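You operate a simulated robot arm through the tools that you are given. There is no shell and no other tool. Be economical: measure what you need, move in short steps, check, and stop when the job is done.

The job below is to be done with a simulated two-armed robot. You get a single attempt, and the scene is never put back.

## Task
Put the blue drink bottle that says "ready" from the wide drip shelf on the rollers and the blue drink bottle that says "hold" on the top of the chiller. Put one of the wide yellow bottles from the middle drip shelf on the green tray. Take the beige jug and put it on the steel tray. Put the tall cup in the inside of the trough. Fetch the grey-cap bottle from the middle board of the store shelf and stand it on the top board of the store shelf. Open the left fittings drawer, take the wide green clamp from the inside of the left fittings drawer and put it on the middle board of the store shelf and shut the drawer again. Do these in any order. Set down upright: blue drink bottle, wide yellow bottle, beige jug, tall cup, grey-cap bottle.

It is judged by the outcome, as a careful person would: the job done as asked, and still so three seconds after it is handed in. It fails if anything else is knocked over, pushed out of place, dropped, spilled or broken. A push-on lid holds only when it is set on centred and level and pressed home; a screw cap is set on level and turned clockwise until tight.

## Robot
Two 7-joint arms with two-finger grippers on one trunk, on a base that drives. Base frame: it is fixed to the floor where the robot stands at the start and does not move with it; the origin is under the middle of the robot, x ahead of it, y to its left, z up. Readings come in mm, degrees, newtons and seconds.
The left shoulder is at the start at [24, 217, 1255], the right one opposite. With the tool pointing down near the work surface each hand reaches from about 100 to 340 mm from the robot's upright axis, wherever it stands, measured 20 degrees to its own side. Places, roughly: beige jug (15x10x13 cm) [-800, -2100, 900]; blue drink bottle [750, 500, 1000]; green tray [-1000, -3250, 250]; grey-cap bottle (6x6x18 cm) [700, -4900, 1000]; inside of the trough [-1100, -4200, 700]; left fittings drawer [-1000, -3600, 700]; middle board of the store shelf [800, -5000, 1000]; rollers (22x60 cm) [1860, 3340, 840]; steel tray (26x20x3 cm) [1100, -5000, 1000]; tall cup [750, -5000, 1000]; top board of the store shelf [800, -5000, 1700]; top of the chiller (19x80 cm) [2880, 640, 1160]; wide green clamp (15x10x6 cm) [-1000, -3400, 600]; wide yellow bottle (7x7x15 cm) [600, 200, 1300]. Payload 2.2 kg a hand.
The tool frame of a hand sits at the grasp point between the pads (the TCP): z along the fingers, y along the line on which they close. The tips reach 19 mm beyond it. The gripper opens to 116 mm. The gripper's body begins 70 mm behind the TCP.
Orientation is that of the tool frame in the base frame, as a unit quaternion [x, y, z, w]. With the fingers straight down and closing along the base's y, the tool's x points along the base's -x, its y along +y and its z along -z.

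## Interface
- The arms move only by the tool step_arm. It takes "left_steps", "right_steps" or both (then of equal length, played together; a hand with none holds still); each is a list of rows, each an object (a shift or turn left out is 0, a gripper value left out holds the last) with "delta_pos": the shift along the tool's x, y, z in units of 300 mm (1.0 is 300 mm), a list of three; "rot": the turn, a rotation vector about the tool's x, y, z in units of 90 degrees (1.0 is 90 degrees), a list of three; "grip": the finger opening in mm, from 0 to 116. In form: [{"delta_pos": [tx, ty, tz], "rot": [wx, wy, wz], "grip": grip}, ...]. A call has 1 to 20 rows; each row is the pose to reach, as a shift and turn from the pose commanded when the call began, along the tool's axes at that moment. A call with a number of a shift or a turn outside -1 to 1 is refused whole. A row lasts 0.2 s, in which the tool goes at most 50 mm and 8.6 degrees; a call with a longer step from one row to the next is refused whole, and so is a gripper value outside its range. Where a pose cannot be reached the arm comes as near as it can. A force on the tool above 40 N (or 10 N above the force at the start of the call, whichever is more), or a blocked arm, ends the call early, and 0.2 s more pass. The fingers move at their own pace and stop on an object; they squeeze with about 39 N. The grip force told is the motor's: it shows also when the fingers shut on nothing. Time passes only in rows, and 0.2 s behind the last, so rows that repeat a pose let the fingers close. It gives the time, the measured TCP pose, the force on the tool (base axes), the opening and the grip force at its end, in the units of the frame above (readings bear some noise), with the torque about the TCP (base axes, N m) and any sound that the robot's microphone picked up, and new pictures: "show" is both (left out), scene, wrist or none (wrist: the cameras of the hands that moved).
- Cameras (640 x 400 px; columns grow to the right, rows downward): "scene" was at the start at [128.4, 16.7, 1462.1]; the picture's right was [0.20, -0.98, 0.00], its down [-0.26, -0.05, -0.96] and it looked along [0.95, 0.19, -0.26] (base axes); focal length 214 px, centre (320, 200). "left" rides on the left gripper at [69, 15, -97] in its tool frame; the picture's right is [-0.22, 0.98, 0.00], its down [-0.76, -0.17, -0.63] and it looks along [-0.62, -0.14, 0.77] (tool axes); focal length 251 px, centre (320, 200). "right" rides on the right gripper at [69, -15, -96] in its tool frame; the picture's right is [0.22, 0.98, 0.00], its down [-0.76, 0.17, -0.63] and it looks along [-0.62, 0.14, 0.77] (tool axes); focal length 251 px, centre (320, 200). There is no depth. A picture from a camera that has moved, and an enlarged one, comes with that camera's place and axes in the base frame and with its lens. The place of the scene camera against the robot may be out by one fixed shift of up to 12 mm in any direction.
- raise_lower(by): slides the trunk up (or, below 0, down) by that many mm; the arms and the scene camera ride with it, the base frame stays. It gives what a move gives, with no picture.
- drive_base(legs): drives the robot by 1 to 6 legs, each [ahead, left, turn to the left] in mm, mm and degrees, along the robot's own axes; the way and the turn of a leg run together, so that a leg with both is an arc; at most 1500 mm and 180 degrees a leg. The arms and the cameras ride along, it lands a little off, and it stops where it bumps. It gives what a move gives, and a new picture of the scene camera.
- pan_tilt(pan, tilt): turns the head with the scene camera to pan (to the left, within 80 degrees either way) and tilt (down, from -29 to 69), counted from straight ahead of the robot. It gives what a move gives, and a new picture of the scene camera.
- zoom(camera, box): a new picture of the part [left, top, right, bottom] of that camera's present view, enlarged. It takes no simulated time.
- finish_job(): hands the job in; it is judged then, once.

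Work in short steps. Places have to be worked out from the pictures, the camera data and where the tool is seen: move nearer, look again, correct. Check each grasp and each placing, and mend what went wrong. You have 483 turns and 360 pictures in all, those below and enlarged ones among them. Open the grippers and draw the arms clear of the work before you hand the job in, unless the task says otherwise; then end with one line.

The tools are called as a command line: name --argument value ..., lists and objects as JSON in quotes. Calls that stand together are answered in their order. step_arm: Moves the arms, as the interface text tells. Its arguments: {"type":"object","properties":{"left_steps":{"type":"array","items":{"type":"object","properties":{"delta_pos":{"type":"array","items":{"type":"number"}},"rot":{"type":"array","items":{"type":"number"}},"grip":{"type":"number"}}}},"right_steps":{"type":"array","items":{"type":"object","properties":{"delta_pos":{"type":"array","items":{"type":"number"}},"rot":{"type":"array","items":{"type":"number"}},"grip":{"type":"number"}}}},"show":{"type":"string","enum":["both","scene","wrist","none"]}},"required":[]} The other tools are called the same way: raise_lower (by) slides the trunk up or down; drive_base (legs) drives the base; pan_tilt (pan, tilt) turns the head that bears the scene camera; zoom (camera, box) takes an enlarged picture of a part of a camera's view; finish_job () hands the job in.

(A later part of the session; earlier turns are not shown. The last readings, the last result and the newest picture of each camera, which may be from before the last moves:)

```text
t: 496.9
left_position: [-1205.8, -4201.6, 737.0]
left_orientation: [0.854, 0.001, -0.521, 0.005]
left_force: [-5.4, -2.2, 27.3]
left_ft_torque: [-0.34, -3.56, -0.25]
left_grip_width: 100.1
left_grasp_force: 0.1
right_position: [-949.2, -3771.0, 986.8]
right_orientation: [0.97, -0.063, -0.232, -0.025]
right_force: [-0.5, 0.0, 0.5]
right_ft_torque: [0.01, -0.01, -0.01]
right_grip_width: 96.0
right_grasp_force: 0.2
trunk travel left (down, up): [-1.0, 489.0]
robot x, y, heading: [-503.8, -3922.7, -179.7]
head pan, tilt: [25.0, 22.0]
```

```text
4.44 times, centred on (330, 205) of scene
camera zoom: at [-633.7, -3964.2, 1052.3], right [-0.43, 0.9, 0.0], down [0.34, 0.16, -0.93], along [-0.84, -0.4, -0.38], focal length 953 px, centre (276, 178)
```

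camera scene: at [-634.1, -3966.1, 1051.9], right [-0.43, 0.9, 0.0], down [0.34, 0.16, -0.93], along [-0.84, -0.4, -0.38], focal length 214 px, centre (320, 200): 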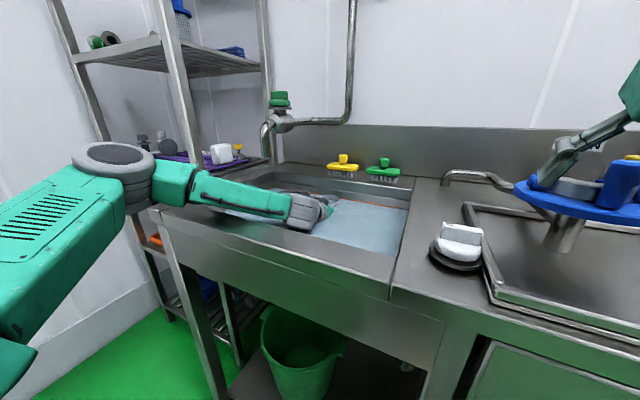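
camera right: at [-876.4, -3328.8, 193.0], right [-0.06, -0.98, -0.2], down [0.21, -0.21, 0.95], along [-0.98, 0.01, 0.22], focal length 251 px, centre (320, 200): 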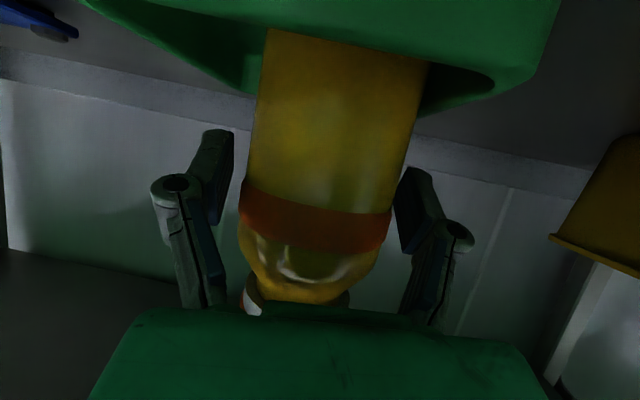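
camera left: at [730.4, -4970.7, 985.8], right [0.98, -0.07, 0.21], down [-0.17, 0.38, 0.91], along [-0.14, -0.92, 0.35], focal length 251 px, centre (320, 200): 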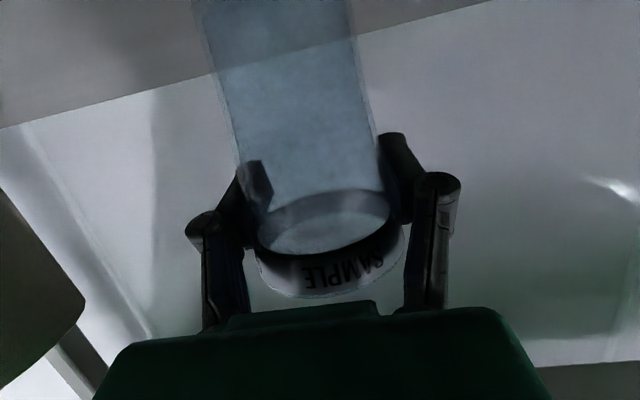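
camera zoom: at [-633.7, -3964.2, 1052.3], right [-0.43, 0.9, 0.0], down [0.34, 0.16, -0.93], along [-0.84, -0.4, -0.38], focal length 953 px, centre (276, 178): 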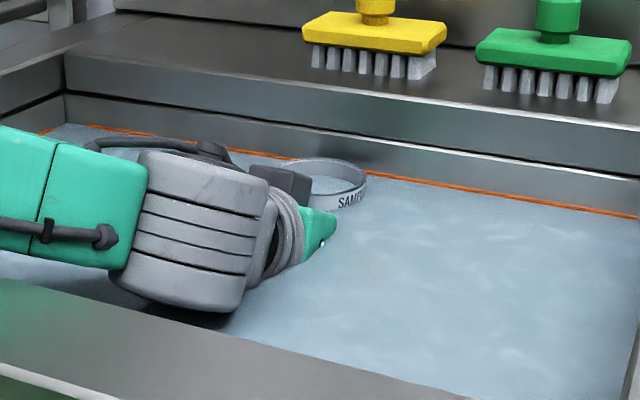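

Opened; the cup's rim shows upright at the water line. I raise the trunk straight up 150 and back away.

raise_lower --by 150

drive_base --legs '[[-150, 0, 0]]'

zoom --camera "scene" --box '[220, 160, 420, 310]'

```text
t: 498.7
left_position: [-1206.4, -4202.1, 883.8]
left_orientation: [0.855, 0.001, -0.518, 0.004]
left_force: [0.1, 0.3, 0.1]
left_ft_torque: [-0.02, 0.01, -0.02]
left_grip_width: 100.0
left_grasp_force: 0.0
right_position: [-950.6, -3772.5, 1134.1]
right_orientation: [0.971, -0.063, -0.23, -0.026]
right_force: [-0.2, 0.4, 0.1]
right_ft_torque: [-0.03, -0.01, -0.02]
right_grip_width: 95.9
right_grasp_force: 0.1
trunk travel left (down, up): [-151.0, 339.0]
robot x, y, heading: [-503.4, -3917.8, -179.6]
head pan, tilt: [25.0, 22.0]
```

```text
t: 500.1
left_position: [-1055.6, -4200.1, 884.9]
left_orientation: [0.854, 0.001, -0.52, 0.004]
left_force: [-0.3, -1.4, 0.6]
left_ft_torque: [0.02, -0.05, -0.01]
left_grip_width: 99.9
left_grasp_force: 0.1
right_position: [-799.2, -3768.6, 1137.8]
right_orientation: [0.971, -0.064, -0.231, -0.026]
right_force: [0.9, 0.4, 0.3]
right_ft_torque: [-0.02, 0.05, 0.01]
right_grip_width: 95.9
right_grasp_force: 0.1
trunk travel left (down, up): [-151.0, 339.0]
robot x, y, heading: [-356.7, -3917.6, -179.6]
head pan, tilt: [25.0, 22.0]
camera scene: at [-485.4, -3965.2, 1201.8], right [-0.43, 0.9, 0.0], down [0.34, 0.16, -0.93], along [-0.84, -0.4, -0.38], focal length 214 px, centre (320, 200)
```

scene: 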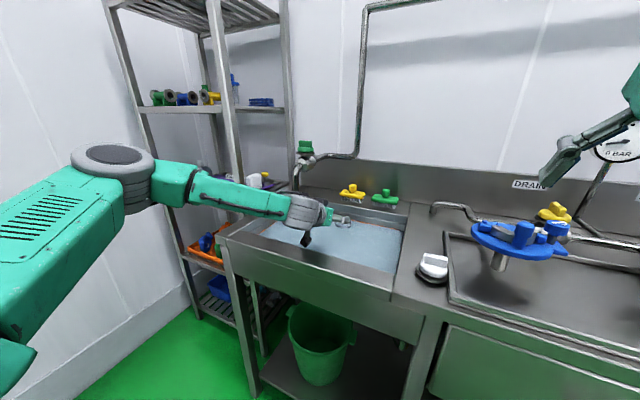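

```text
2.67 times, centred on (320, 235) of scene
camera zoom: at [-485.4, -3965.2, 1201.8], right [-0.43, 0.9, 0.0], down [0.34, 0.16, -0.93], along [-0.84, -0.4, -0.38], focal length 572 px, centre (320, 107)
```

zoom: 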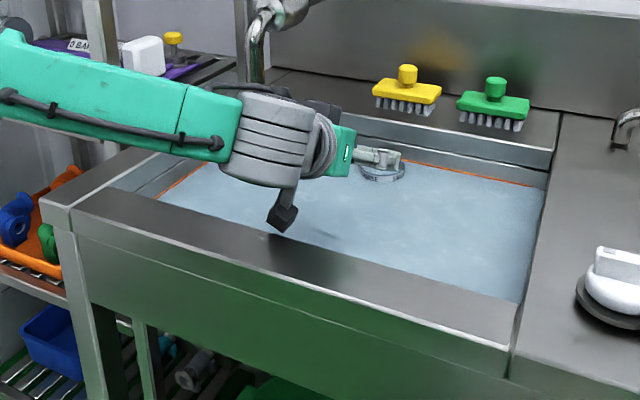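

Cup is in the trough. Now the drawer: I back off 400 and shift right 160, then roll the right gripper 90° so it can pinch the horizontal handle bar.

drive_base --legs '[[-350, 0, 0], [-60, -160, -0.4]]'

step_arm --right_steps '[{"rot": [0, 0, 0.09]}, {"rot": [0, 0, 0.18]}, {"rot": [0, 0, 0.27]}, {"rot": [0, 0, 0.36]}, {"rot": [0, 0, 0.45]}, {"rot": [0, 0, 0.54]}, {"rot": [0, 0, 0.63]}, {"rot": [0, 0, 0.72]}, {"rot": [0, 0, 0.81]}, {"rot": [0, 0, 0.9]}, {"rot": [0, 0, 0.96]}, {"rot": [0, 0, 0.96]}]' --show "none"

step_arm --right_steps '[{"rot": [-0.09, 0, 0]}, {"rot": [-0.18, 0, 0]}, {"rot": [-0.27, 0, 0]}, {"rot": [-0.36, 0, 0]}, {"rot": [-0.45, 0, 0]}, {"rot": [-0.53, 0, 0]}, {"rot": [-0.53, 0, 0]}]' --show "none"

```text
t: 500.9
left_position: [-1043.3, -4201.1, 896.4]
left_orientation: [0.848, 0.0, -0.529, 0.005]
left_force: [0.8, 0.7, 0.0]
left_ft_torque: [-0.02, -0.02, -0.02]
left_grip_width: 100.0
left_grasp_force: 0.0
right_position: [-782.2, -3769.7, 1137.6]
right_orientation: [0.97, -0.065, -0.231, -0.027]
right_force: [0.6, -0.3, 0.2]
right_ft_torque: [-0.01, -0.02, 0.02]
right_grip_width: 95.8
right_grasp_force: 0.2
trunk travel left (down, up): [-151.0, 339.0]
robot x, y, heading: [-348.1, -3918.7, -179.8]
head pan, tilt: [25.0, 22.0]
stopped in leg 1: the force on the tool passed its limit at 63 N (the readings are from after the stop); the commanded pose is now the measured one
camera scene: at [-477.5, -3965.0, 1201.7], right [-0.43, 0.9, 0.0], down [0.34, 0.16, -0.93], along [-0.84, -0.4, -0.38], focal length 214 px, centre (320, 200)
```

scene: 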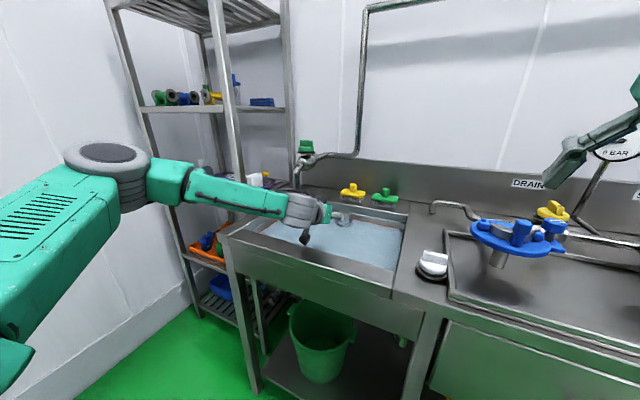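

```text
t: 503.5
left_position: [-1044.0, -4200.2, 896.0]
left_orientation: [0.849, 0.001, -0.528, 0.007]
left_force: [0.6, -0.3, 0.3]
left_ft_torque: [0.0, -0.02, 0.01]
left_grip_width: 100.1
left_grasp_force: 0.0
right_position: [-782.3, -3768.4, 1139.9]
right_orientation: [-0.662, 0.711, 0.19, -0.142]
right_force: [0.4, 0.1, -0.2]
right_ft_torque: [0.03, -0.02, -0.01]
right_grip_width: 96.2
right_grasp_force: 0.1
trunk travel left (down, up): [-151.0, 339.0]
robot x, y, heading: [-343.6, -3918.5, -179.7]
head pan, tilt: [25.0, 22.0]
```

```text
t: 505.3
left_position: [-1045.0, -4197.5, 897.5]
left_orientation: [0.849, 0.002, -0.529, 0.01]
left_force: [0.0, 1.4, 0.4]
left_ft_torque: [0.02, 0.0, 0.01]
left_grip_width: 100.0
left_grasp_force: 0.1
right_position: [-758.6, -3757.0, 1222.4]
right_orientation: [-0.499, 0.533, 0.514, -0.451]
right_force: [-0.3, 0.1, 0.3]
right_ft_torque: [-0.05, 0.03, 0.05]
right_grip_width: 95.8
right_grasp_force: 0.0
right hand out of reach, approached as far as the arm can: row 3, 4, 5, 6, 7
trunk travel left (down, up): [-151.0, 339.0]
robot x, y, heading: [-345.0, -3918.2, -179.8]
head pan, tilt: [25.0, 22.0]
stopped in row 7 (right hand): the arm was blocked; the commanded pose is now the measured one
```

Left camera caught the trough rim; I raise the trunk 120 mm first, then back away.

raise_lower --by 120

drive_base --legs '[[-400, 0, 0]]'

zoom --camera "scene" --box '[200, 180, 440, 330]'

```text
t: 506.8
left_position: [-1043.5, -4201.7, 1018.4]
left_orientation: [0.848, 0.001, -0.529, 0.007]
left_force: [-0.7, 0.0, -0.7]
left_ft_torque: [0.0, -0.01, 0.03]
left_grip_width: 99.7
left_grasp_force: 0.1
right_position: [-755.8, -3761.1, 1343.2]
right_orientation: [-0.502, 0.531, 0.513, -0.451]
right_force: [-0.3, 0.3, -0.6]
right_ft_torque: [0.02, 0.03, 0.01]
right_grip_width: 96.2
right_grasp_force: 0.1
trunk travel left (down, up): [-271.0, 219.0]
robot x, y, heading: [-346.4, -3921.1, -179.8]
head pan, tilt: [25.0, 22.0]
```

```text
t: 509.2
left_position: [-644.1, -4195.7, 1017.0]
left_orientation: [0.848, -0.003, -0.53, 0.004]
left_force: [0.3, 0.2, -0.2]
left_ft_torque: [-0.04, -0.02, -0.01]
left_grip_width: 99.9
left_grasp_force: 0.0
right_position: [-354.3, -3756.4, 1343.2]
right_orientation: [-0.498, 0.532, 0.516, -0.449]
right_force: [-0.2, 0.4, -0.1]
right_ft_torque: [-0.01, -0.04, -0.02]
right_grip_width: 96.0
right_grasp_force: 0.0
trunk travel left (down, up): [-271.0, 219.0]
robot x, y, heading: [52.9, -3923.2, 179.8]
head pan, tilt: [25.0, 22.0]
camera scene: at [-79.4, -3963.4, 1321.7], right [-0.42, 0.91, 0.0], down [0.34, 0.16, -0.93], along [-0.84, -0.39, -0.38], focal length 214 px, centre (320, 200)
```

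scene: 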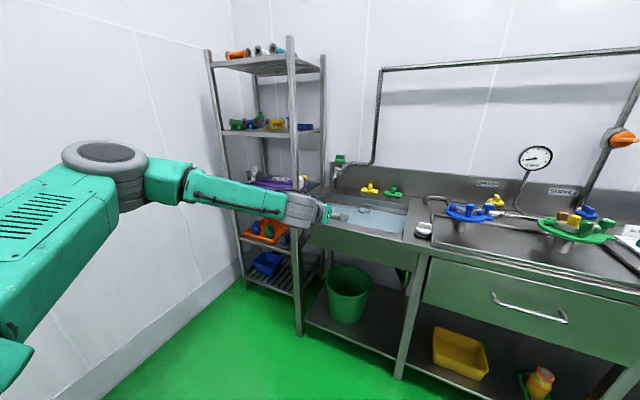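

```text
2.67 times, centred on (320, 255) of scene
camera zoom: at [-79.4, -3963.4, 1321.7], right [-0.42, 0.91, 0.0], down [0.34, 0.16, -0.93], along [-0.84, -0.39, -0.38], focal length 572 px, centre (320, 53)
```

zoom: 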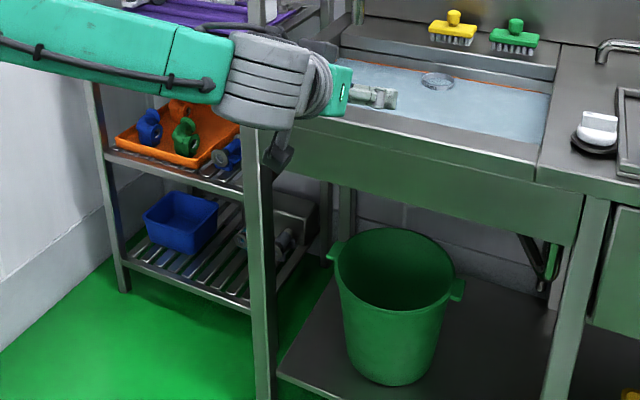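

Cup is standing upright in the trough. Now I steepen the left tool and bring the left arm up and back out of the way.

step_arm --left_steps '[{"rot": [0, 0.09, 0]}, {"rot": [0, 0.18, 0]}, {"rot": [0, 0.27, 0]}, {"rot": [0, 0.34, 0]}, {"rot": [0, 0.34, 0]}]' --show "none"

step_arm --left_steps '[{"delta_pos": [0.03, 0, -0.12]}, {"delta_pos": [0.06, 0, -0.24]}, {"delta_pos": [0.09, 0, -0.36]}, {"delta_pos": [0.12, 0, -0.48]}, {"delta_pos": [0.15, 0, -0.6]}, {"delta_pos": [0.18, 0, -0.72]}, {"delta_pos": [0.21, 0, -0.84]}, {"delta_pos": [0.247, 0, -0.96]}, {"delta_pos": [0.247, 0, -0.96]}]' --show "none"

raise_lower --by -268

drive_base --legs '[[0, -170, 0.2]]'

```text
t: 510.4
left_position: [-641.6, -4193.9, 1020.7]
left_orientation: [0.957, -0.002, -0.288, 0.006]
left_force: [-0.4, -0.3, -0.1]
left_ft_torque: [0.02, 0.02, 0.01]
left_grip_width: 99.8
left_grasp_force: 0.0
right_position: [-351.1, -3755.5, 1344.6]
right_orientation: [-0.498, 0.531, 0.517, -0.45]
right_force: [-0.4, 0.1, -0.5]
right_ft_torque: [0.0, 0.02, 0.01]
right_grip_width: 95.8
right_grasp_force: 0.0
trunk travel left (down, up): [-271.0, 219.0]
robot x, y, heading: [53.4, -3919.3, 180.0]
head pan, tilt: [25.0, 22.0]
```

```text
t: 512.5
left_position: [-419.8, -4193.1, 1219.9]
left_orientation: [0.957, 0.0, -0.289, 0.006]
left_force: [0.5, -0.1, 0.8]
left_ft_torque: [0.01, 0.0, 0.05]
left_grip_width: 100.1
left_grasp_force: 0.0
right_position: [-351.9, -3755.5, 1344.2]
right_orientation: [-0.499, 0.531, 0.516, -0.45]
right_force: [-1.0, -0.3, 0.0]
right_ft_torque: [-0.01, -0.03, 0.02]
right_grip_width: 96.2
right_grasp_force: 0.2
trunk travel left (down, up): [-271.0, 219.0]
robot x, y, heading: [54.8, -3918.4, 180.1]
head pan, tilt: [25.0, 22.0]
```

```text
t: 515.2
left_position: [-419.3, -4193.8, 951.4]
left_orientation: [0.958, -0.001, -0.288, 0.005]
left_force: [0.4, -0.4, 0.4]
left_ft_torque: [0.03, -0.03, 0.01]
left_grip_width: 100.1
left_grasp_force: 0.0
right_position: [-351.0, -3757.8, 1075.8]
right_orientation: [-0.497, 0.532, 0.516, -0.45]
right_force: [0.5, 0.2, 0.2]
right_ft_torque: [0.01, -0.01, -0.03]
right_grip_width: 95.8
right_grasp_force: 0.0
trunk travel left (down, up): [-3.0, 487.0]
robot x, y, heading: [51.5, -3913.5, 179.6]
head pan, tilt: [25.0, 22.0]
```

```text
t: 516.7
left_position: [-416.7, -4018.8, 952.2]
left_orientation: [0.957, 0.002, -0.289, 0.007]
left_force: [0.4, -0.6, -0.1]
left_ft_torque: [-0.02, 0.01, -0.01]
left_grip_width: 99.9
left_grasp_force: 0.1
right_position: [-352.5, -3580.8, 1076.2]
right_orientation: [-0.5, 0.531, 0.514, -0.451]
right_force: [-0.2, -1.3, -0.9]
right_ft_torque: [-0.02, 0.0, 0.02]
right_grip_width: 96.0
right_grasp_force: 0.0
trunk travel left (down, up): [-3.0, 487.0]
robot x, y, heading: [55.0, -3743.0, -179.8]
head pan, tilt: [25.0, 22.0]
camera scene: at [-77.4, -3787.9, 1053.8], right [-0.43, 0.9, 0.0], down [0.34, 0.16, -0.93], along [-0.84, -0.4, -0.38], focal length 214 px, centre (320, 200)
```

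scene: 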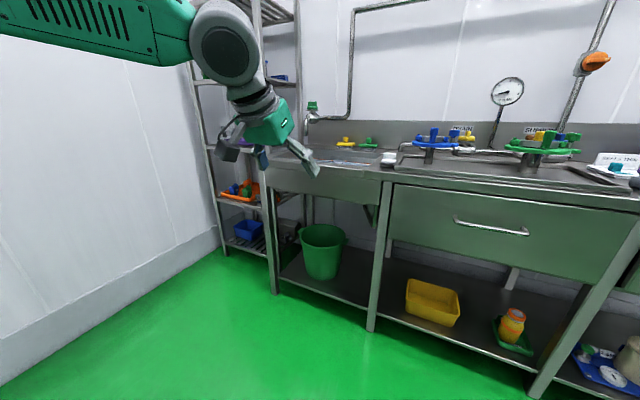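

Handle bar ≈ z 730, y -3656…-3482. I lower the rolled right gripper in front of it (with some forward extension).

step_arm --right_steps '[{"delta_pos": [0, -0.1, 0.05]}, {"delta_pos": [0, -0.2, 0.1]}, {"delta_pos": [0, -0.3, 0.15]}, {"delta_pos": [0, -0.4, 0.2]}, {"delta_pos": [0, -0.5, 0.25]}, {"delta_pos": [0, -0.6, 0.3]}, {"delta_pos": [0, -0.7, 0.35]}, {"delta_pos": [0, -0.8, 0.4]}, {"delta_pos": [0, -0.9, 0.4]}, {"delta_pos": [0, -1, 0.4]}, {"delta_pos": [0, -1, 0.4]}]' --show "none"

```text
t: 519.1
left_position: [-415.3, -4018.5, 953.3]
left_orientation: [0.957, 0.002, -0.289, 0.008]
left_force: [-1.0, 0.6, 0.1]
left_ft_torque: [-0.01, 0.02, 0.01]
left_grip_width: 100.1
left_grasp_force: 0.1
right_position: [-433.6, -3546.4, 921.0]
right_orientation: [-0.501, 0.531, 0.513, -0.451]
right_force: [0.0, -0.2, 0.4]
right_ft_torque: [0.03, 0.05, -0.02]
right_grip_width: 96.2
right_grasp_force: 0.1
right hand out of reach, approached as far as the arm can: row 1, 2, 3, 6, 7, 8, 9, 10, 11
trunk travel left (down, up): [-3.0, 487.0]
robot x, y, heading: [54.0, -3744.7, -179.7]
head pan, tilt: [25.0, 22.0]
```

Level tool limits the height; I pitch it 30° down and continue lowering.

step_arm --right_steps '[{"rot": [0.09, 0, 0]}, {"rot": [0.18, 0, 0]}, {"rot": [0.27, 0, 0]}, {"rot": [0.33, 0, 0]}, {"rot": [0.33, 0, 0]}]' --show "none"

step_arm --right_steps '[{"delta_pos": [0, -0.1, 0.09]}, {"delta_pos": [0, -0.2, 0.18]}, {"delta_pos": [0, -0.3, 0.27]}, {"delta_pos": [0, -0.4, 0.36]}, {"delta_pos": [0, -0.5, 0.45]}, {"delta_pos": [0, -0.6, 0.54]}, {"delta_pos": [0, -0.6, 0.54]}]' --show "none"

```text
t: 520.3
left_position: [-415.5, -4019.0, 953.7]
left_orientation: [0.957, 0.002, -0.289, 0.008]
left_force: [-0.1, 0.2, 0.0]
left_ft_torque: [0.0, -0.02, 0.0]
left_grip_width: 99.9
left_grasp_force: 0.0
right_position: [-442.9, -3546.5, 919.4]
right_orientation: [-0.598, 0.644, 0.362, -0.31]
right_force: [-1.0, 0.0, -0.1]
right_ft_torque: [0.03, -0.02, -0.03]
right_grip_width: 96.3
right_grasp_force: 0.1
trunk travel left (down, up): [-3.0, 487.0]
robot x, y, heading: [51.7, -3741.2, -179.9]
head pan, tilt: [25.0, 22.0]
```

```text
t: 521.9
left_position: [-415.5, -4018.9, 953.7]
left_orientation: [0.957, 0.002, -0.289, 0.007]
left_force: [-0.2, -0.1, -0.3]
left_ft_torque: [0.01, 0.03, -0.06]
left_grip_width: 99.9
left_grasp_force: 0.1
right_position: [-481.2, -3535.5, 679.1]
right_orientation: [-0.598, 0.644, 0.362, -0.311]
right_force: [-0.6, 0.0, 0.0]
right_ft_torque: [-0.07, -0.02, 0.01]
right_grip_width: 95.8
right_grasp_force: 0.0
trunk travel left (down, up): [-3.0, 487.0]
robot x, y, heading: [52.5, -3744.2, -179.7]
head pan, tilt: [25.0, 22.0]
```

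Good. I raise to z≈730, set opening 70, drive 250 forward and check with the right camera.

step_arm --right_steps '[{"delta_pos": [0, 0.07, -0.046], "grip": 70}, {"delta_pos": [0, 0.142, -0.093], "grip": 70}, {"delta_pos": [0, 0.142, -0.093], "grip": 70}]' --show "none"

drive_base --legs '[[240, 0, 0]]'

zoom --camera "right" --box '[0, 0, 640, 400]'

```text
t: 522.7
left_position: [-415.1, -4019.5, 954.5]
left_orientation: [0.957, 0.002, -0.29, 0.008]
left_force: [1.2, -0.1, 0.5]
left_ft_torque: [0.02, 0.02, -0.04]
left_grip_width: 100.0
left_grasp_force: 0.1
right_position: [-481.3, -3538.7, 733.3]
right_orientation: [-0.598, 0.645, 0.361, -0.309]
right_force: [-0.8, 0.8, 0.4]
right_ft_torque: [-0.04, 0.03, 0.03]
right_grip_width: 70.0
right_grasp_force: 0.0
trunk travel left (down, up): [-3.0, 487.0]
robot x, y, heading: [54.6, -3743.1, -180.1]
head pan, tilt: [25.0, 22.0]
```

```text
t: 524.4
left_position: [-654.7, -4017.2, 954.6]
left_orientation: [0.957, -0.002, -0.289, 0.006]
left_force: [0.7, 1.2, 0.2]
left_ft_torque: [0.03, -0.01, -0.03]
left_grip_width: 100.0
left_grasp_force: 0.0
right_position: [-717.2, -3537.4, 733.0]
right_orientation: [-0.597, 0.646, 0.363, -0.309]
right_force: [0.6, -0.4, -0.9]
right_ft_torque: [0.0, 0.02, 0.01]
right_grip_width: 70.2
right_grasp_force: 0.0
trunk travel left (down, up): [-3.0, 487.0]
robot x, y, heading: [-182.8, -3745.2, 180.0]
head pan, tilt: [25.0, 22.0]
camera scene: at [-315.9, -3787.5, 1053.6], right [-0.42, 0.91, 0.0], down [0.34, 0.16, -0.93], along [-0.84, -0.39, -0.38], focal length 214 px, centre (320, 200)
```

scene: 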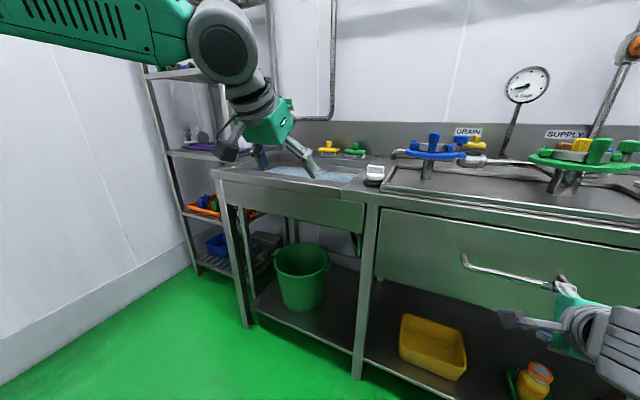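

```text
1.00 times, centred on (320, 200) of right (not enlarged: the box is as wide or as high as the picture)
camera zoom: at [-635.8, -3615.7, 771.1], right [-0.56, -0.19, 0.81], down [0.51, 0.69, 0.51], along [-0.66, 0.7, -0.29], focal length 251 px, centre (320, 200)
```

zoom: 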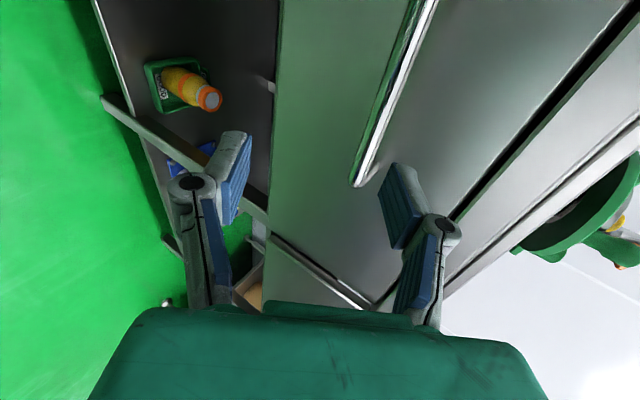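

Bar at z≈721. I lower 12 mm and drive 98 mm forward, then close.

step_arm --right_steps '[{"delta_pos": [0, -0.0335, 0.022]}, {"delta_pos": [0, -0.0335, 0.022]}]' --show "none"

drive_base --legs '[[96, 0, 0]]'

zoom --camera "right" --box '[0, 0, 640, 400]'

```text
t: 525.0
left_position: [-651.3, -4015.6, 954.0]
left_orientation: [0.957, -0.002, -0.29, 0.006]
left_force: [0.4, 0.1, 0.2]
left_ft_torque: [0.01, 0.0, 0.01]
left_grip_width: 99.8
left_grasp_force: 0.0
right_position: [-716.3, -3538.0, 720.6]
right_orientation: [-0.596, 0.645, 0.363, -0.31]
right_force: [0.2, 0.7, -0.1]
right_ft_torque: [-0.01, -0.02, 0.01]
right_grip_width: 69.6
right_grasp_force: 0.0
trunk travel left (down, up): [-3.0, 487.0]
robot x, y, heading: [-181.4, -3742.9, 180.1]
head pan, tilt: [25.0, 22.0]
```

```text
t: 526.1
left_position: [-747.4, -4017.4, 953.8]
left_orientation: [0.957, 0.0, -0.289, 0.007]
left_force: [0.6, -0.5, -0.4]
left_ft_torque: [0.0, 0.01, -0.02]
left_grip_width: 99.9
left_grasp_force: 0.1
right_position: [-810.9, -3538.3, 718.7]
right_orientation: [-0.597, 0.646, 0.363, -0.309]
right_force: [-1.2, -0.6, 0.2]
right_ft_torque: [0.01, 0.06, 0.02]
right_grip_width: 69.9
right_grasp_force: 0.1
trunk travel left (down, up): [-3.0, 487.0]
robot x, y, heading: [-276.4, -3743.9, -179.8]
head pan, tilt: [25.0, 22.0]
camera scene: at [-410.4, -3787.4, 1053.6], right [-0.42, 0.91, 0.0], down [0.34, 0.16, -0.93], along [-0.84, -0.39, -0.38], focal length 214 px, centre (320, 200)
```

scene: 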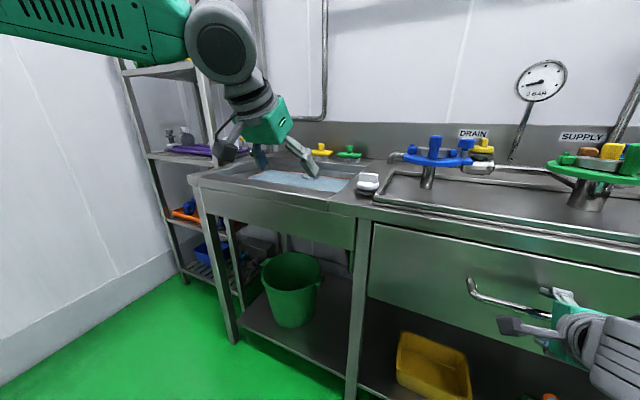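

```text
1.00 times, centred on (320, 200) of right (not enlarged: the box is as wide or as high as the picture)
camera zoom: at [-729.6, -3616.5, 758.1], right [-0.55, -0.19, 0.81], down [0.51, 0.69, 0.51], along [-0.66, 0.69, -0.29], focal length 251 px, centre (320, 200)
```

zoom: 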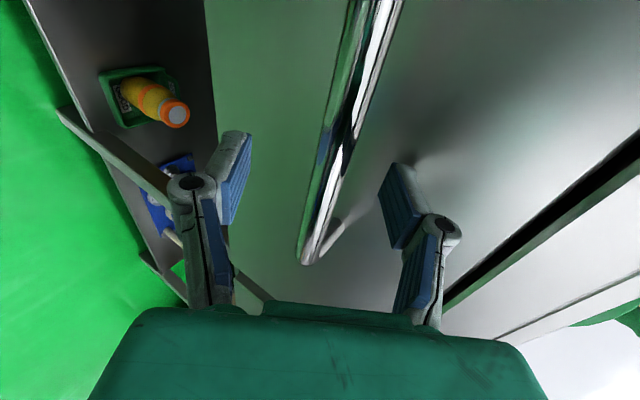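

The bar passes right between the pads. I close.

step_arm --right_steps '[{"grip": 40}, {"grip": 15}, {"grip": 5}, {"grip": 5}]' --show "none"

drive_base --legs '[[-120, 0, 0]]'

```text
t: 527.1
left_position: [-742.8, -4017.9, 956.9]
left_orientation: [0.956, 0.0, -0.293, 0.006]
left_force: [-0.1, -0.1, -0.2]
left_ft_torque: [0.01, 0.0, 0.0]
left_grip_width: 99.9
left_grasp_force: 0.2
right_position: [-809.7, -3537.7, 722.5]
right_orientation: [-0.595, 0.644, 0.366, -0.311]
right_force: [-5.0, 2.5, 16.7]
right_ft_torque: [0.43, 0.17, 0.26]
right_grip_width: 12.5
right_grasp_force: 38.7
trunk travel left (down, up): [-3.0, 487.0]
robot x, y, heading: [-279.6, -3745.6, -180.2]
head pan, tilt: [25.0, 22.0]
```

```text
t: 528.4
left_position: [-621.6, -4017.3, 956.0]
left_orientation: [0.956, 0.001, -0.293, 0.007]
left_force: [0.6, 0.7, 0.1]
left_ft_torque: [0.03, 0.04, -0.01]
left_grip_width: 100.2
left_grasp_force: 0.0
right_position: [-687.1, -3538.2, 721.0]
right_orientation: [-0.597, 0.645, 0.363, -0.31]
right_force: [0.0, 3.1, 16.4]
right_ft_torque: [0.33, 0.06, -0.06]
right_grip_width: 9.2
right_grasp_force: 36.4
trunk travel left (down, up): [-3.0, 487.0]
robot x, y, heading: [-157.6, -3741.7, -180.0]
head pan, tilt: [25.0, 22.0]
camera scene: at [-286.2, -3787.5, 1054.1], right [-0.42, 0.91, 0.0], down [0.34, 0.16, -0.93], along [-0.84, -0.39, -0.38], focal length 214 px, centre (320, 200)
```

scene: 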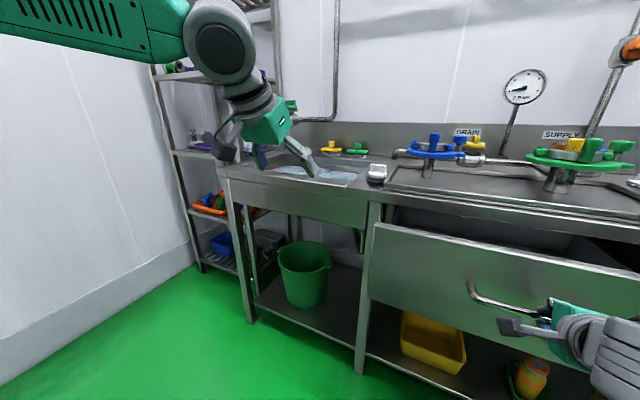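

The drawer is opening. I pull 170 mm more.

drive_base --legs '[[-170, 0, 0]]'

pan_tilt --pan -10 --tilt 38

```text
t: 529.9
left_position: [-443.6, -4018.1, 956.0]
left_orientation: [0.956, 0.002, -0.292, 0.009]
left_force: [-1.1, -0.4, 0.6]
left_ft_torque: [0.01, 0.0, 0.0]
left_grip_width: 100.1
left_grasp_force: 0.1
right_position: [-510.3, -3539.4, 720.2]
right_orientation: [-0.597, 0.644, 0.364, -0.311]
right_force: [-0.8, 4.4, 1.5]
right_ft_torque: [0.49, -0.01, -0.15]
right_grip_width: 9.3
right_grasp_force: 36.9
trunk travel left (down, up): [-3.0, 487.0]
robot x, y, heading: [20.4, -3741.1, -179.7]
head pan, tilt: [25.0, 22.0]
camera scene: at [-111.0, -3786.4, 1053.9], right [-0.43, 0.9, 0.0], down [0.34, 0.16, -0.93], along [-0.84, -0.4, -0.38], focal length 214 px, centre (320, 200)
```

scene: 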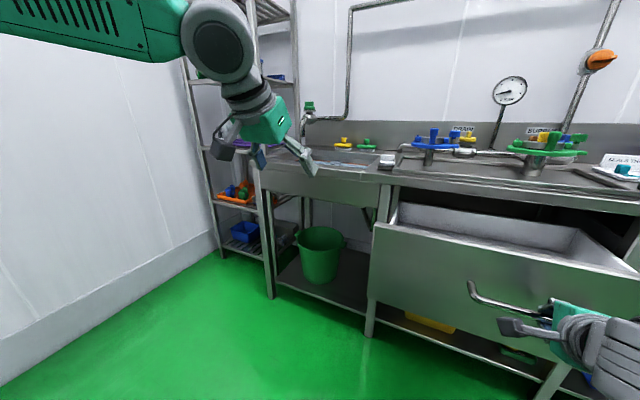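

```text
t: 530.9
left_position: [-442.0, -4017.9, 956.2]
left_orientation: [0.956, 0.001, -0.293, 0.008]
left_force: [0.1, 0.3, 0.8]
left_ft_torque: [-0.01, 0.03, 0.02]
left_grip_width: 100.0
left_grasp_force: 0.1
right_position: [-508.9, -3539.1, 720.6]
right_orientation: [-0.597, 0.644, 0.363, -0.31]
right_force: [1.4, 0.1, -8.9]
right_ft_torque: [0.25, -0.09, 0.12]
right_grip_width: 9.6
right_grasp_force: 36.4
trunk travel left (down, up): [-3.0, 487.0]
robot x, y, heading: [23.1, -3741.0, -179.8]
head pan, tilt: [-10.0, 38.0]
camera scene: at [-113.5, -3732.4, 1028.5], right [0.17, 0.99, 0.0], down [0.61, -0.1, -0.79], along [-0.77, 0.13, -0.62], focal length 214 px, centre (320, 200)
```

scene: 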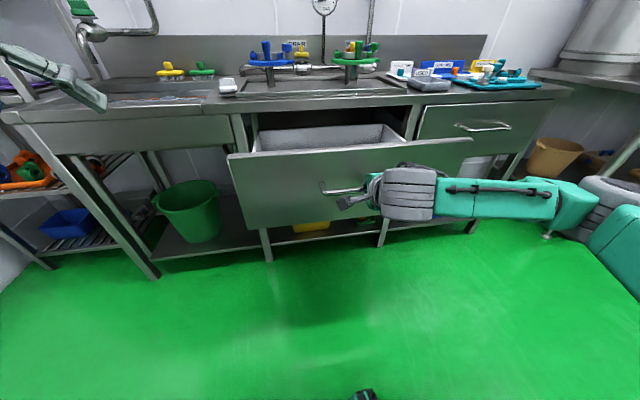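

Drawer open ~300 mm. I release the handle, back off 90, and raise the trunk to look inside.

step_arm --right_steps '[{"grip": 40}, {"grip": 70}, {"grip": 70}]' --show "none"

drive_base --legs '[[-90, 0, 0]]'

raise_lower --by 350

pan_tilt --pan -10 --tilt 45

zoom --camera "scene" --box '[200, 90, 460, 250]'

```text
t: 531.7
left_position: [-442.4, -4019.3, 957.0]
left_orientation: [0.956, 0.001, -0.293, 0.007]
left_force: [-0.4, 0.5, 0.5]
left_ft_torque: [0.05, 0.0, 0.01]
left_grip_width: 100.1
left_grasp_force: 0.1
right_position: [-508.8, -3539.9, 721.2]
right_orientation: [-0.597, 0.644, 0.363, -0.312]
right_force: [-0.4, -0.2, 0.2]
right_ft_torque: [0.01, 0.01, 0.02]
right_grip_width: 70.1
right_grasp_force: 0.1
trunk travel left (down, up): [-3.0, 487.0]
robot x, y, heading: [22.2, -3743.5, -179.9]
head pan, tilt: [-10.0, 38.0]
```

```text
t: 532.8
left_position: [-349.0, -4018.2, 957.7]
left_orientation: [0.956, 0.001, -0.294, 0.007]
left_force: [0.6, 0.8, 0.7]
left_ft_torque: [0.0, -0.02, 0.02]
left_grip_width: 100.1
left_grasp_force: 0.0
right_position: [-417.8, -3538.5, 723.2]
right_orientation: [-0.597, 0.644, 0.364, -0.312]
right_force: [0.0, 0.2, 0.0]
right_ft_torque: [0.01, 0.02, -0.03]
right_grip_width: 69.7
right_grasp_force: 0.0
trunk travel left (down, up): [-3.0, 487.0]
robot x, y, heading: [111.4, -3745.1, -179.6]
head pan, tilt: [-10.0, 38.0]
camera scene: at [-20.5, -3732.3, 1028.8], right [0.17, 0.99, 0.0], down [0.61, -0.1, -0.79], along [-0.78, 0.13, -0.62], focal length 214 px, centre (320, 200)
```

scene: 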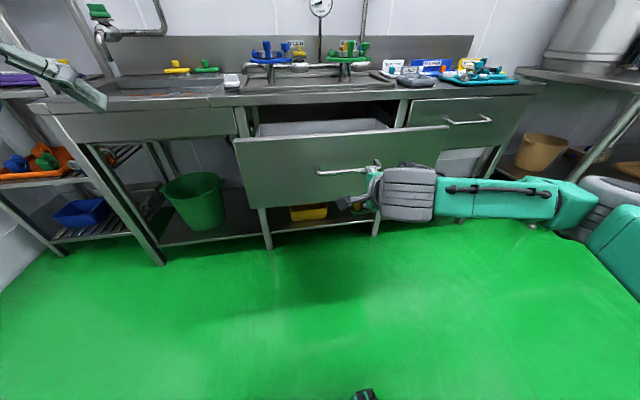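

```text
t: 536.2
left_position: [-349.3, -4018.3, 1308.6]
left_orientation: [0.956, 0.001, -0.294, 0.007]
left_force: [-0.5, -0.6, 0.9]
left_ft_torque: [0.03, 0.02, 0.0]
left_grip_width: 99.8
left_grasp_force: 0.1
right_position: [-417.9, -3538.6, 1073.8]
right_orientation: [-0.596, 0.644, 0.364, -0.313]
right_force: [-1.2, -0.6, 0.2]
right_ft_torque: [-0.03, 0.01, 0.0]
right_grip_width: 70.1
right_grasp_force: 0.0
trunk travel left (down, up): [-353.0, 137.0]
robot x, y, heading: [109.6, -3742.5, -179.8]
head pan, tilt: [-10.0, 38.0]
```

```text
t: 536.9
left_position: [-350.2, -4018.5, 1307.2]
left_orientation: [0.956, 0.002, -0.294, 0.008]
left_force: [-0.8, -0.1, -0.3]
left_ft_torque: [0.01, 0.01, -0.01]
left_grip_width: 100.1
left_grasp_force: 0.0
right_position: [-417.0, -3538.0, 1073.8]
right_orientation: [-0.597, 0.644, 0.364, -0.311]
right_force: [0.4, 0.9, -0.4]
right_ft_torque: [-0.01, 0.02, 0.04]
right_grip_width: 69.9
right_grasp_force: 0.0
trunk travel left (down, up): [-353.0, 137.0]
robot x, y, heading: [108.8, -3744.5, -179.8]
head pan, tilt: [-10.0, 45.0]
camera scene: at [-17.8, -3733.2, 1368.4], right [0.17, 0.99, 0.0], down [0.7, -0.12, -0.71], along [-0.69, 0.12, -0.71], focal length 214 px, centre (320, 200)
```

scene: 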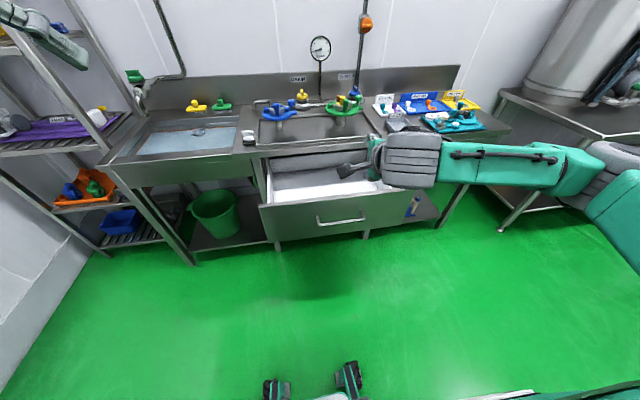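

```text
2.46 times, centred on (330, 170) of scene
camera zoom: at [-17.8, -3733.2, 1368.4], right [0.17, 0.99, 0.0], down [0.7, -0.12, -0.71], along [-0.69, 0.12, -0.71], focal length 528 px, centre (295, 274)
```

zoom: 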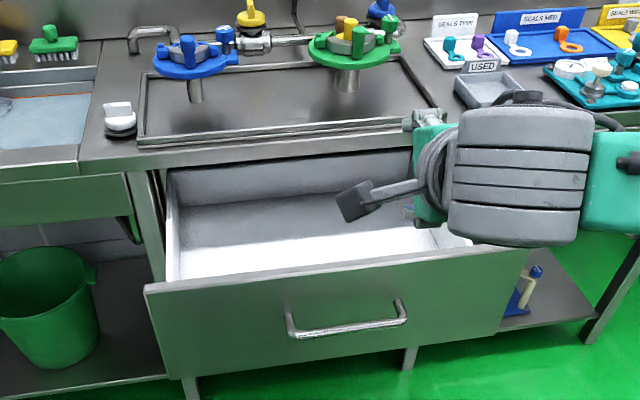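

The right hand blocks the view of the drawer's right part. I roll it back upright and move it up/right.

step_arm --right_steps '[{"delta_pos": [-0.06, 0, -0.08], "rot": [0, 0, -0.09]}, {"delta_pos": [-0.12, 0, -0.16], "rot": [0, 0, -0.18]}, {"delta_pos": [-0.18, 0, -0.24], "rot": [0, 0, -0.27]}, {"delta_pos": [-0.24, 0, -0.32], "rot": [0, 0, -0.36]}, {"delta_pos": [-0.3, 0, -0.4], "rot": [0, 0, -0.45]}, {"delta_pos": [-0.36, 0, -0.45], "rot": [0, 0, -0.54]}, {"delta_pos": [-0.42, 0, -0.45], "rot": [0, 0, -0.63]}, {"delta_pos": [-0.48, 0, -0.45], "rot": [0, 0, -0.72]}, {"delta_pos": [-0.5, 0, -0.45], "rot": [0, 0, -0.81]}, {"delta_pos": [-0.5, 0, -0.45], "rot": [0, 0, -0.9]}, {"delta_pos": [-0.5, 0, -0.45], "rot": [0, 0, -0.96]}]' --show "scene"

zoom --camera "scene" --box '[240, 120, 440, 250]'

```text
t: 539.3
left_position: [-350.0, -4016.0, 1309.4]
left_orientation: [0.955, 0.002, -0.295, 0.008]
left_force: [0.0, -0.5, -0.5]
left_ft_torque: [-0.02, -0.01, -0.02]
left_grip_width: 99.8
left_grasp_force: 0.2
right_position: [-351.4, -3391.4, 1167.1]
right_orientation: [0.875, -0.059, -0.479, -0.022]
right_force: [-0.4, -0.4, 0.3]
right_ft_torque: [-0.02, 0.0, 0.0]
right_grip_width: 69.8
right_grasp_force: 0.1
right hand out of reach, approached as far as the arm can: row 3, 4, 5, 6, 7, 8, 9, 10, 11
trunk travel left (down, up): [-353.0, 137.0]
robot x, y, heading: [109.8, -3742.8, -179.6]
head pan, tilt: [-10.0, 45.0]
camera scene: at [-16.9, -3731.9, 1368.5], right [0.17, 0.99, 0.0], down [0.7, -0.12, -0.71], along [-0.7, 0.12, -0.71], focal length 214 px, centre (320, 200)
```

scene: 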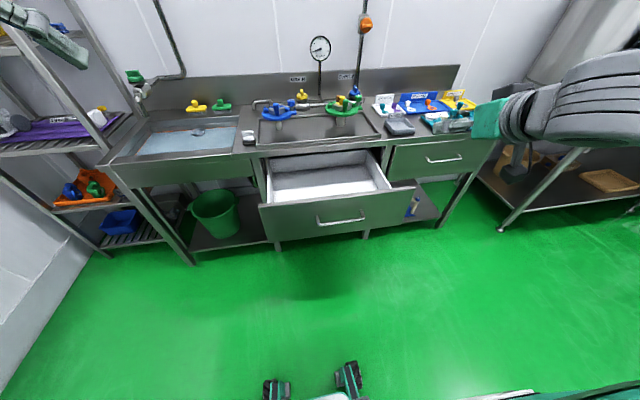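

```text
3.08 times, centred on (340, 185) of scene
camera zoom: at [-16.9, -3731.9, 1368.5], right [0.17, 0.99, 0.0], down [0.7, -0.12, -0.71], along [-0.7, 0.12, -0.71], focal length 660 px, centre (258, 246)
```

zoom: 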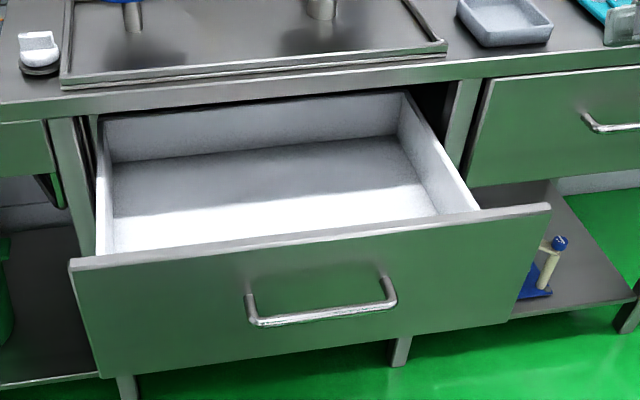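

The visible part is empty, but the front panel hides the near part. I drive closer and look steeply down.

drive_base --legs '[[230, 0, 0]]'

pan_tilt --pan -15 --tilt 62

```text
t: 541.0
left_position: [-572.0, -4023.9, 1309.5]
left_orientation: [0.955, 0.007, -0.296, 0.01]
left_force: [0.0, 0.0, 0.4]
left_ft_torque: [0.04, 0.01, 0.01]
left_grip_width: 100.1
left_grasp_force: 0.0
right_position: [-582.1, -3399.5, 1167.5]
right_orientation: [0.876, -0.056, -0.479, -0.019]
right_force: [0.3, 1.0, -0.4]
right_ft_torque: [-0.02, 0.02, 0.02]
right_grip_width: 69.9
right_grasp_force: 0.1
trunk travel left (down, up): [-353.0, 137.0]
robot x, y, heading: [-114.4, -3745.2, -178.9]
head pan, tilt: [-10.0, 45.0]
camera scene: at [-243.0, -3735.7, 1368.5], right [0.16, 0.99, 0.0], down [0.7, -0.11, -0.71], along [-0.7, 0.11, -0.71], focal length 214 px, centre (320, 200)
```

scene: 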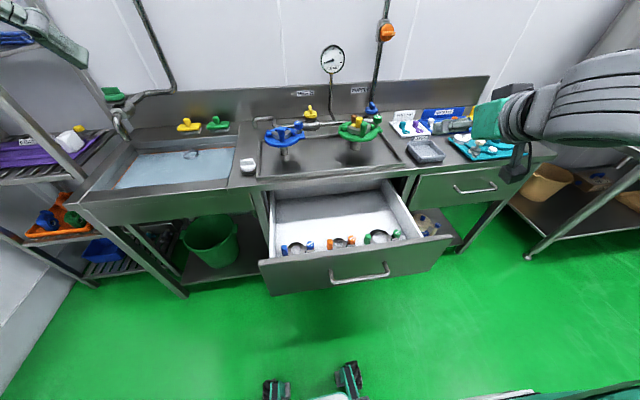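

```text
t: 541.8
left_position: [-572.3, -4024.0, 1307.3]
left_orientation: [0.956, 0.006, -0.294, 0.01]
left_force: [0.2, 0.8, -0.8]
left_ft_torque: [0.0, 0.01, 0.0]
left_grip_width: 99.9
left_grasp_force: 0.0
right_position: [-579.5, -3399.9, 1167.2]
right_orientation: [0.875, -0.057, -0.48, -0.02]
right_force: [-0.3, -0.4, -0.2]
right_ft_torque: [-0.01, 0.0, -0.01]
right_grip_width: 70.1
right_grasp_force: 0.0
trunk travel left (down, up): [-353.0, 137.0]
robot x, y, heading: [-115.5, -3746.7, -179.2]
head pan, tilt: [-15.0, 62.0]
camera scene: at [-225.9, -3732.8, 1346.8], right [0.24, 0.97, 0.0], down [0.86, -0.21, -0.47], along [-0.45, 0.11, -0.88], focal length 214 px, centre (320, 200)
```

scene: 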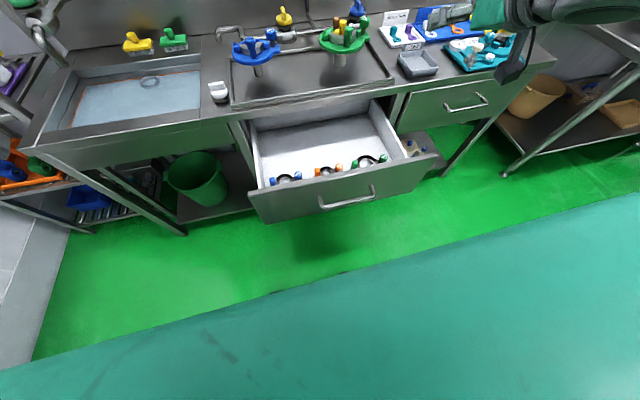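

Clamps are inside at the front: blue, orange and green. I zoom in.

zoom --camera "scene" --box '[240, 100, 450, 230]'

```text
3.05 times, centred on (345, 165) of scene
camera zoom: at [-225.9, -3732.8, 1346.8], right [0.24, 0.97, 0.0], down [0.86, -0.21, -0.47], along [-0.45, 0.11, -0.88], focal length 654 px, centre (244, 307)
```

zoom: 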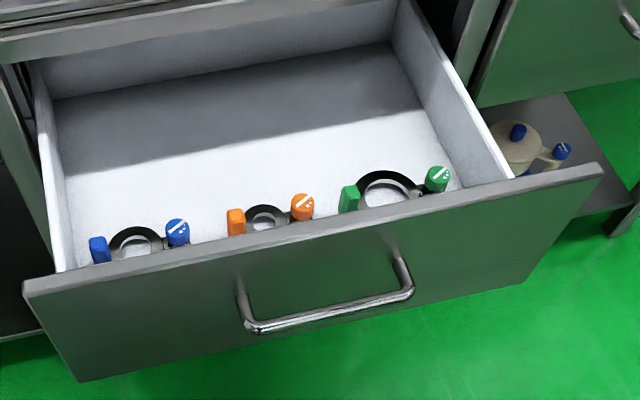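

The green clamp (ring with two grips) is at ≈(-715,-3410); its left block ≈(-717,-3472). I'll grab that block from above. First I turn the right tool nearly vertical.

step_arm --right_steps '[{"rot": [0, 0.09, 0], "grip": 70}, {"rot": [0, 0.18, 0]}, {"rot": [0, 0.27, 0]}, {"rot": [0, 0.36, 0]}, {"rot": [0, 0.45, 0]}, {"rot": [0, 0.54, 0]}, {"rot": [0, 0.59, 0]}, {"rot": [0, 0.59, 0]}]' --show "none"

```text
t: 543.6
left_position: [-570.8, -4024.5, 1307.1]
left_orientation: [0.956, 0.006, -0.293, 0.01]
left_force: [0.0, 0.0, 0.1]
left_ft_torque: [0.0, -0.02, -0.03]
left_grip_width: 100.0
left_grasp_force: 0.1
right_position: [-578.7, -3399.0, 1167.7]
right_orientation: [0.998, -0.059, -0.037, 0.008]
right_force: [0.0, 0.4, -0.2]
right_ft_torque: [0.01, -0.01, 0.02]
right_grip_width: 69.9
right_grasp_force: 0.1
trunk travel left (down, up): [-353.0, 137.0]
robot x, y, heading: [-116.7, -3746.2, -179.1]
head pan, tilt: [-15.0, 62.0]
```

I move it above the block and down to z≈880, then look through its camera.

step_arm --right_steps '[{"delta_pos": [-0.12, 0.09, 0.05]}, {"delta_pos": [-0.24, 0.18, 0.12]}, {"delta_pos": [-0.356, 0.276, 0.2]}, {"delta_pos": [-0.356, 0.276, 0.36]}, {"delta_pos": [-0.356, 0.276, 0.52]}, {"delta_pos": [-0.356, 0.276, 0.68]}, {"delta_pos": [-0.356, 0.276, 0.84]}, {"delta_pos": [-0.356, 0.276, 0.99]}, {"delta_pos": [-0.356, 0.276, 0.99]}]' --show "wrist"

```text
refused: row 3 steps farther than a row can; nothing moved
```

step_arm --right_steps '[{"delta_pos": [-0.09, 0.07, 0.05]}, {"delta_pos": [-0.18, 0.14, 0.1]}, {"delta_pos": [-0.27, 0.21, 0.17]}, {"delta_pos": [-0.356, 0.276, 0.25]}, {"delta_pos": [-0.356, 0.276, 0.4]}, {"delta_pos": [-0.356, 0.276, 0.55]}, {"delta_pos": [-0.356, 0.276, 0.7]}, {"delta_pos": [-0.356, 0.276, 0.85]}, {"delta_pos": [-0.356, 0.276, 0.99]}, {"delta_pos": [-0.356, 0.276, 0.99]}]' --show "wrist"

```text
t: 545.8
left_position: [-569.7, -4025.8, 1305.5]
left_orientation: [0.957, 0.007, -0.291, 0.009]
left_force: [0.2, -0.6, 0.4]
left_ft_torque: [-0.01, 0.04, 0.0]
left_grip_width: 100.0
left_grasp_force: 0.0
right_position: [-716.4, -3474.7, 878.1]
right_orientation: [0.997, -0.059, -0.038, 0.007]
right_force: [0.3, 0.4, -0.4]
right_ft_torque: [0.0, 0.04, -0.02]
right_grip_width: 70.0
right_grasp_force: 0.0
trunk travel left (down, up): [-353.0, 137.0]
robot x, y, heading: [-118.7, -3748.4, -179.2]
head pan, tilt: [-15.0, 62.0]
camera right: at [-639.2, -3465.8, 971.1], right [0.1, -1.0, 0.0], down [-0.72, -0.07, 0.69], along [-0.69, -0.07, -0.72], focal length 251 px, centre (320, 200)
```

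right: 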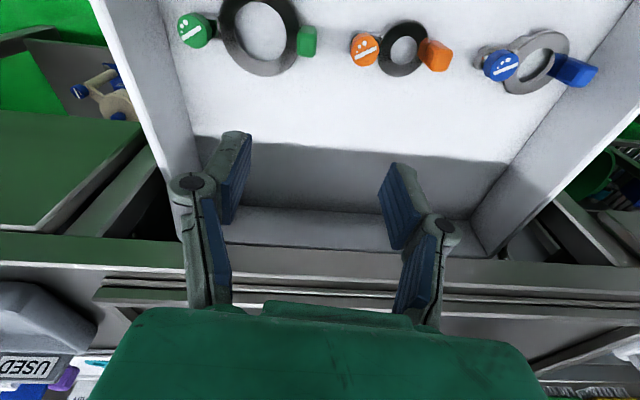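

Block ≈(-705,-3459), ring centre ≈(-710,-3403). I shift over the block and descend to z≈700, then look again.

step_arm --right_steps '[{"delta_pos": [0.03, -0.057, 0.01], "grip": 60}, {"delta_pos": [0.045, -0.06, 0.15]}, {"delta_pos": [0.055, -0.064, 0.3]}, {"delta_pos": [0.065, -0.067, 0.45]}, {"delta_pos": [0.076, -0.07, 0.59]}, {"delta_pos": [0.076, -0.07, 0.59]}]' --show "wrist"

```text
t: 547.2
left_position: [-570.9, -4025.3, 1305.7]
left_orientation: [0.956, 0.008, -0.292, 0.01]
left_force: [0.2, 1.1, -0.8]
left_ft_torque: [0.01, 0.01, 0.01]
left_grip_width: 100.2
left_grasp_force: 0.0
right_position: [-706.9, -3455.8, 703.4]
right_orientation: [0.998, -0.059, -0.038, 0.007]
right_force: [-0.4, -0.4, 0.5]
right_ft_torque: [-0.01, 0.02, -0.02]
right_grip_width: 59.8
right_grasp_force: 0.0
trunk travel left (down, up): [-353.0, 137.0]
robot x, y, heading: [-118.2, -3744.6, -179.2]
head pan, tilt: [-15.0, 62.0]
camera right: at [-629.8, -3447.7, 795.0], right [0.1, -1.0, 0.0], down [-0.72, -0.07, 0.69], along [-0.69, -0.07, -0.72], focal length 251 px, centre (320, 200)
```

right: 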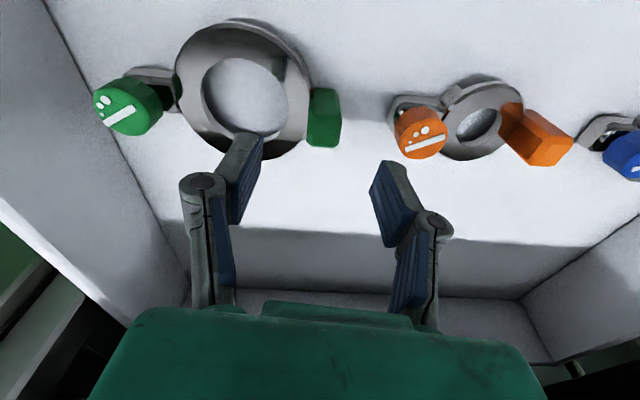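

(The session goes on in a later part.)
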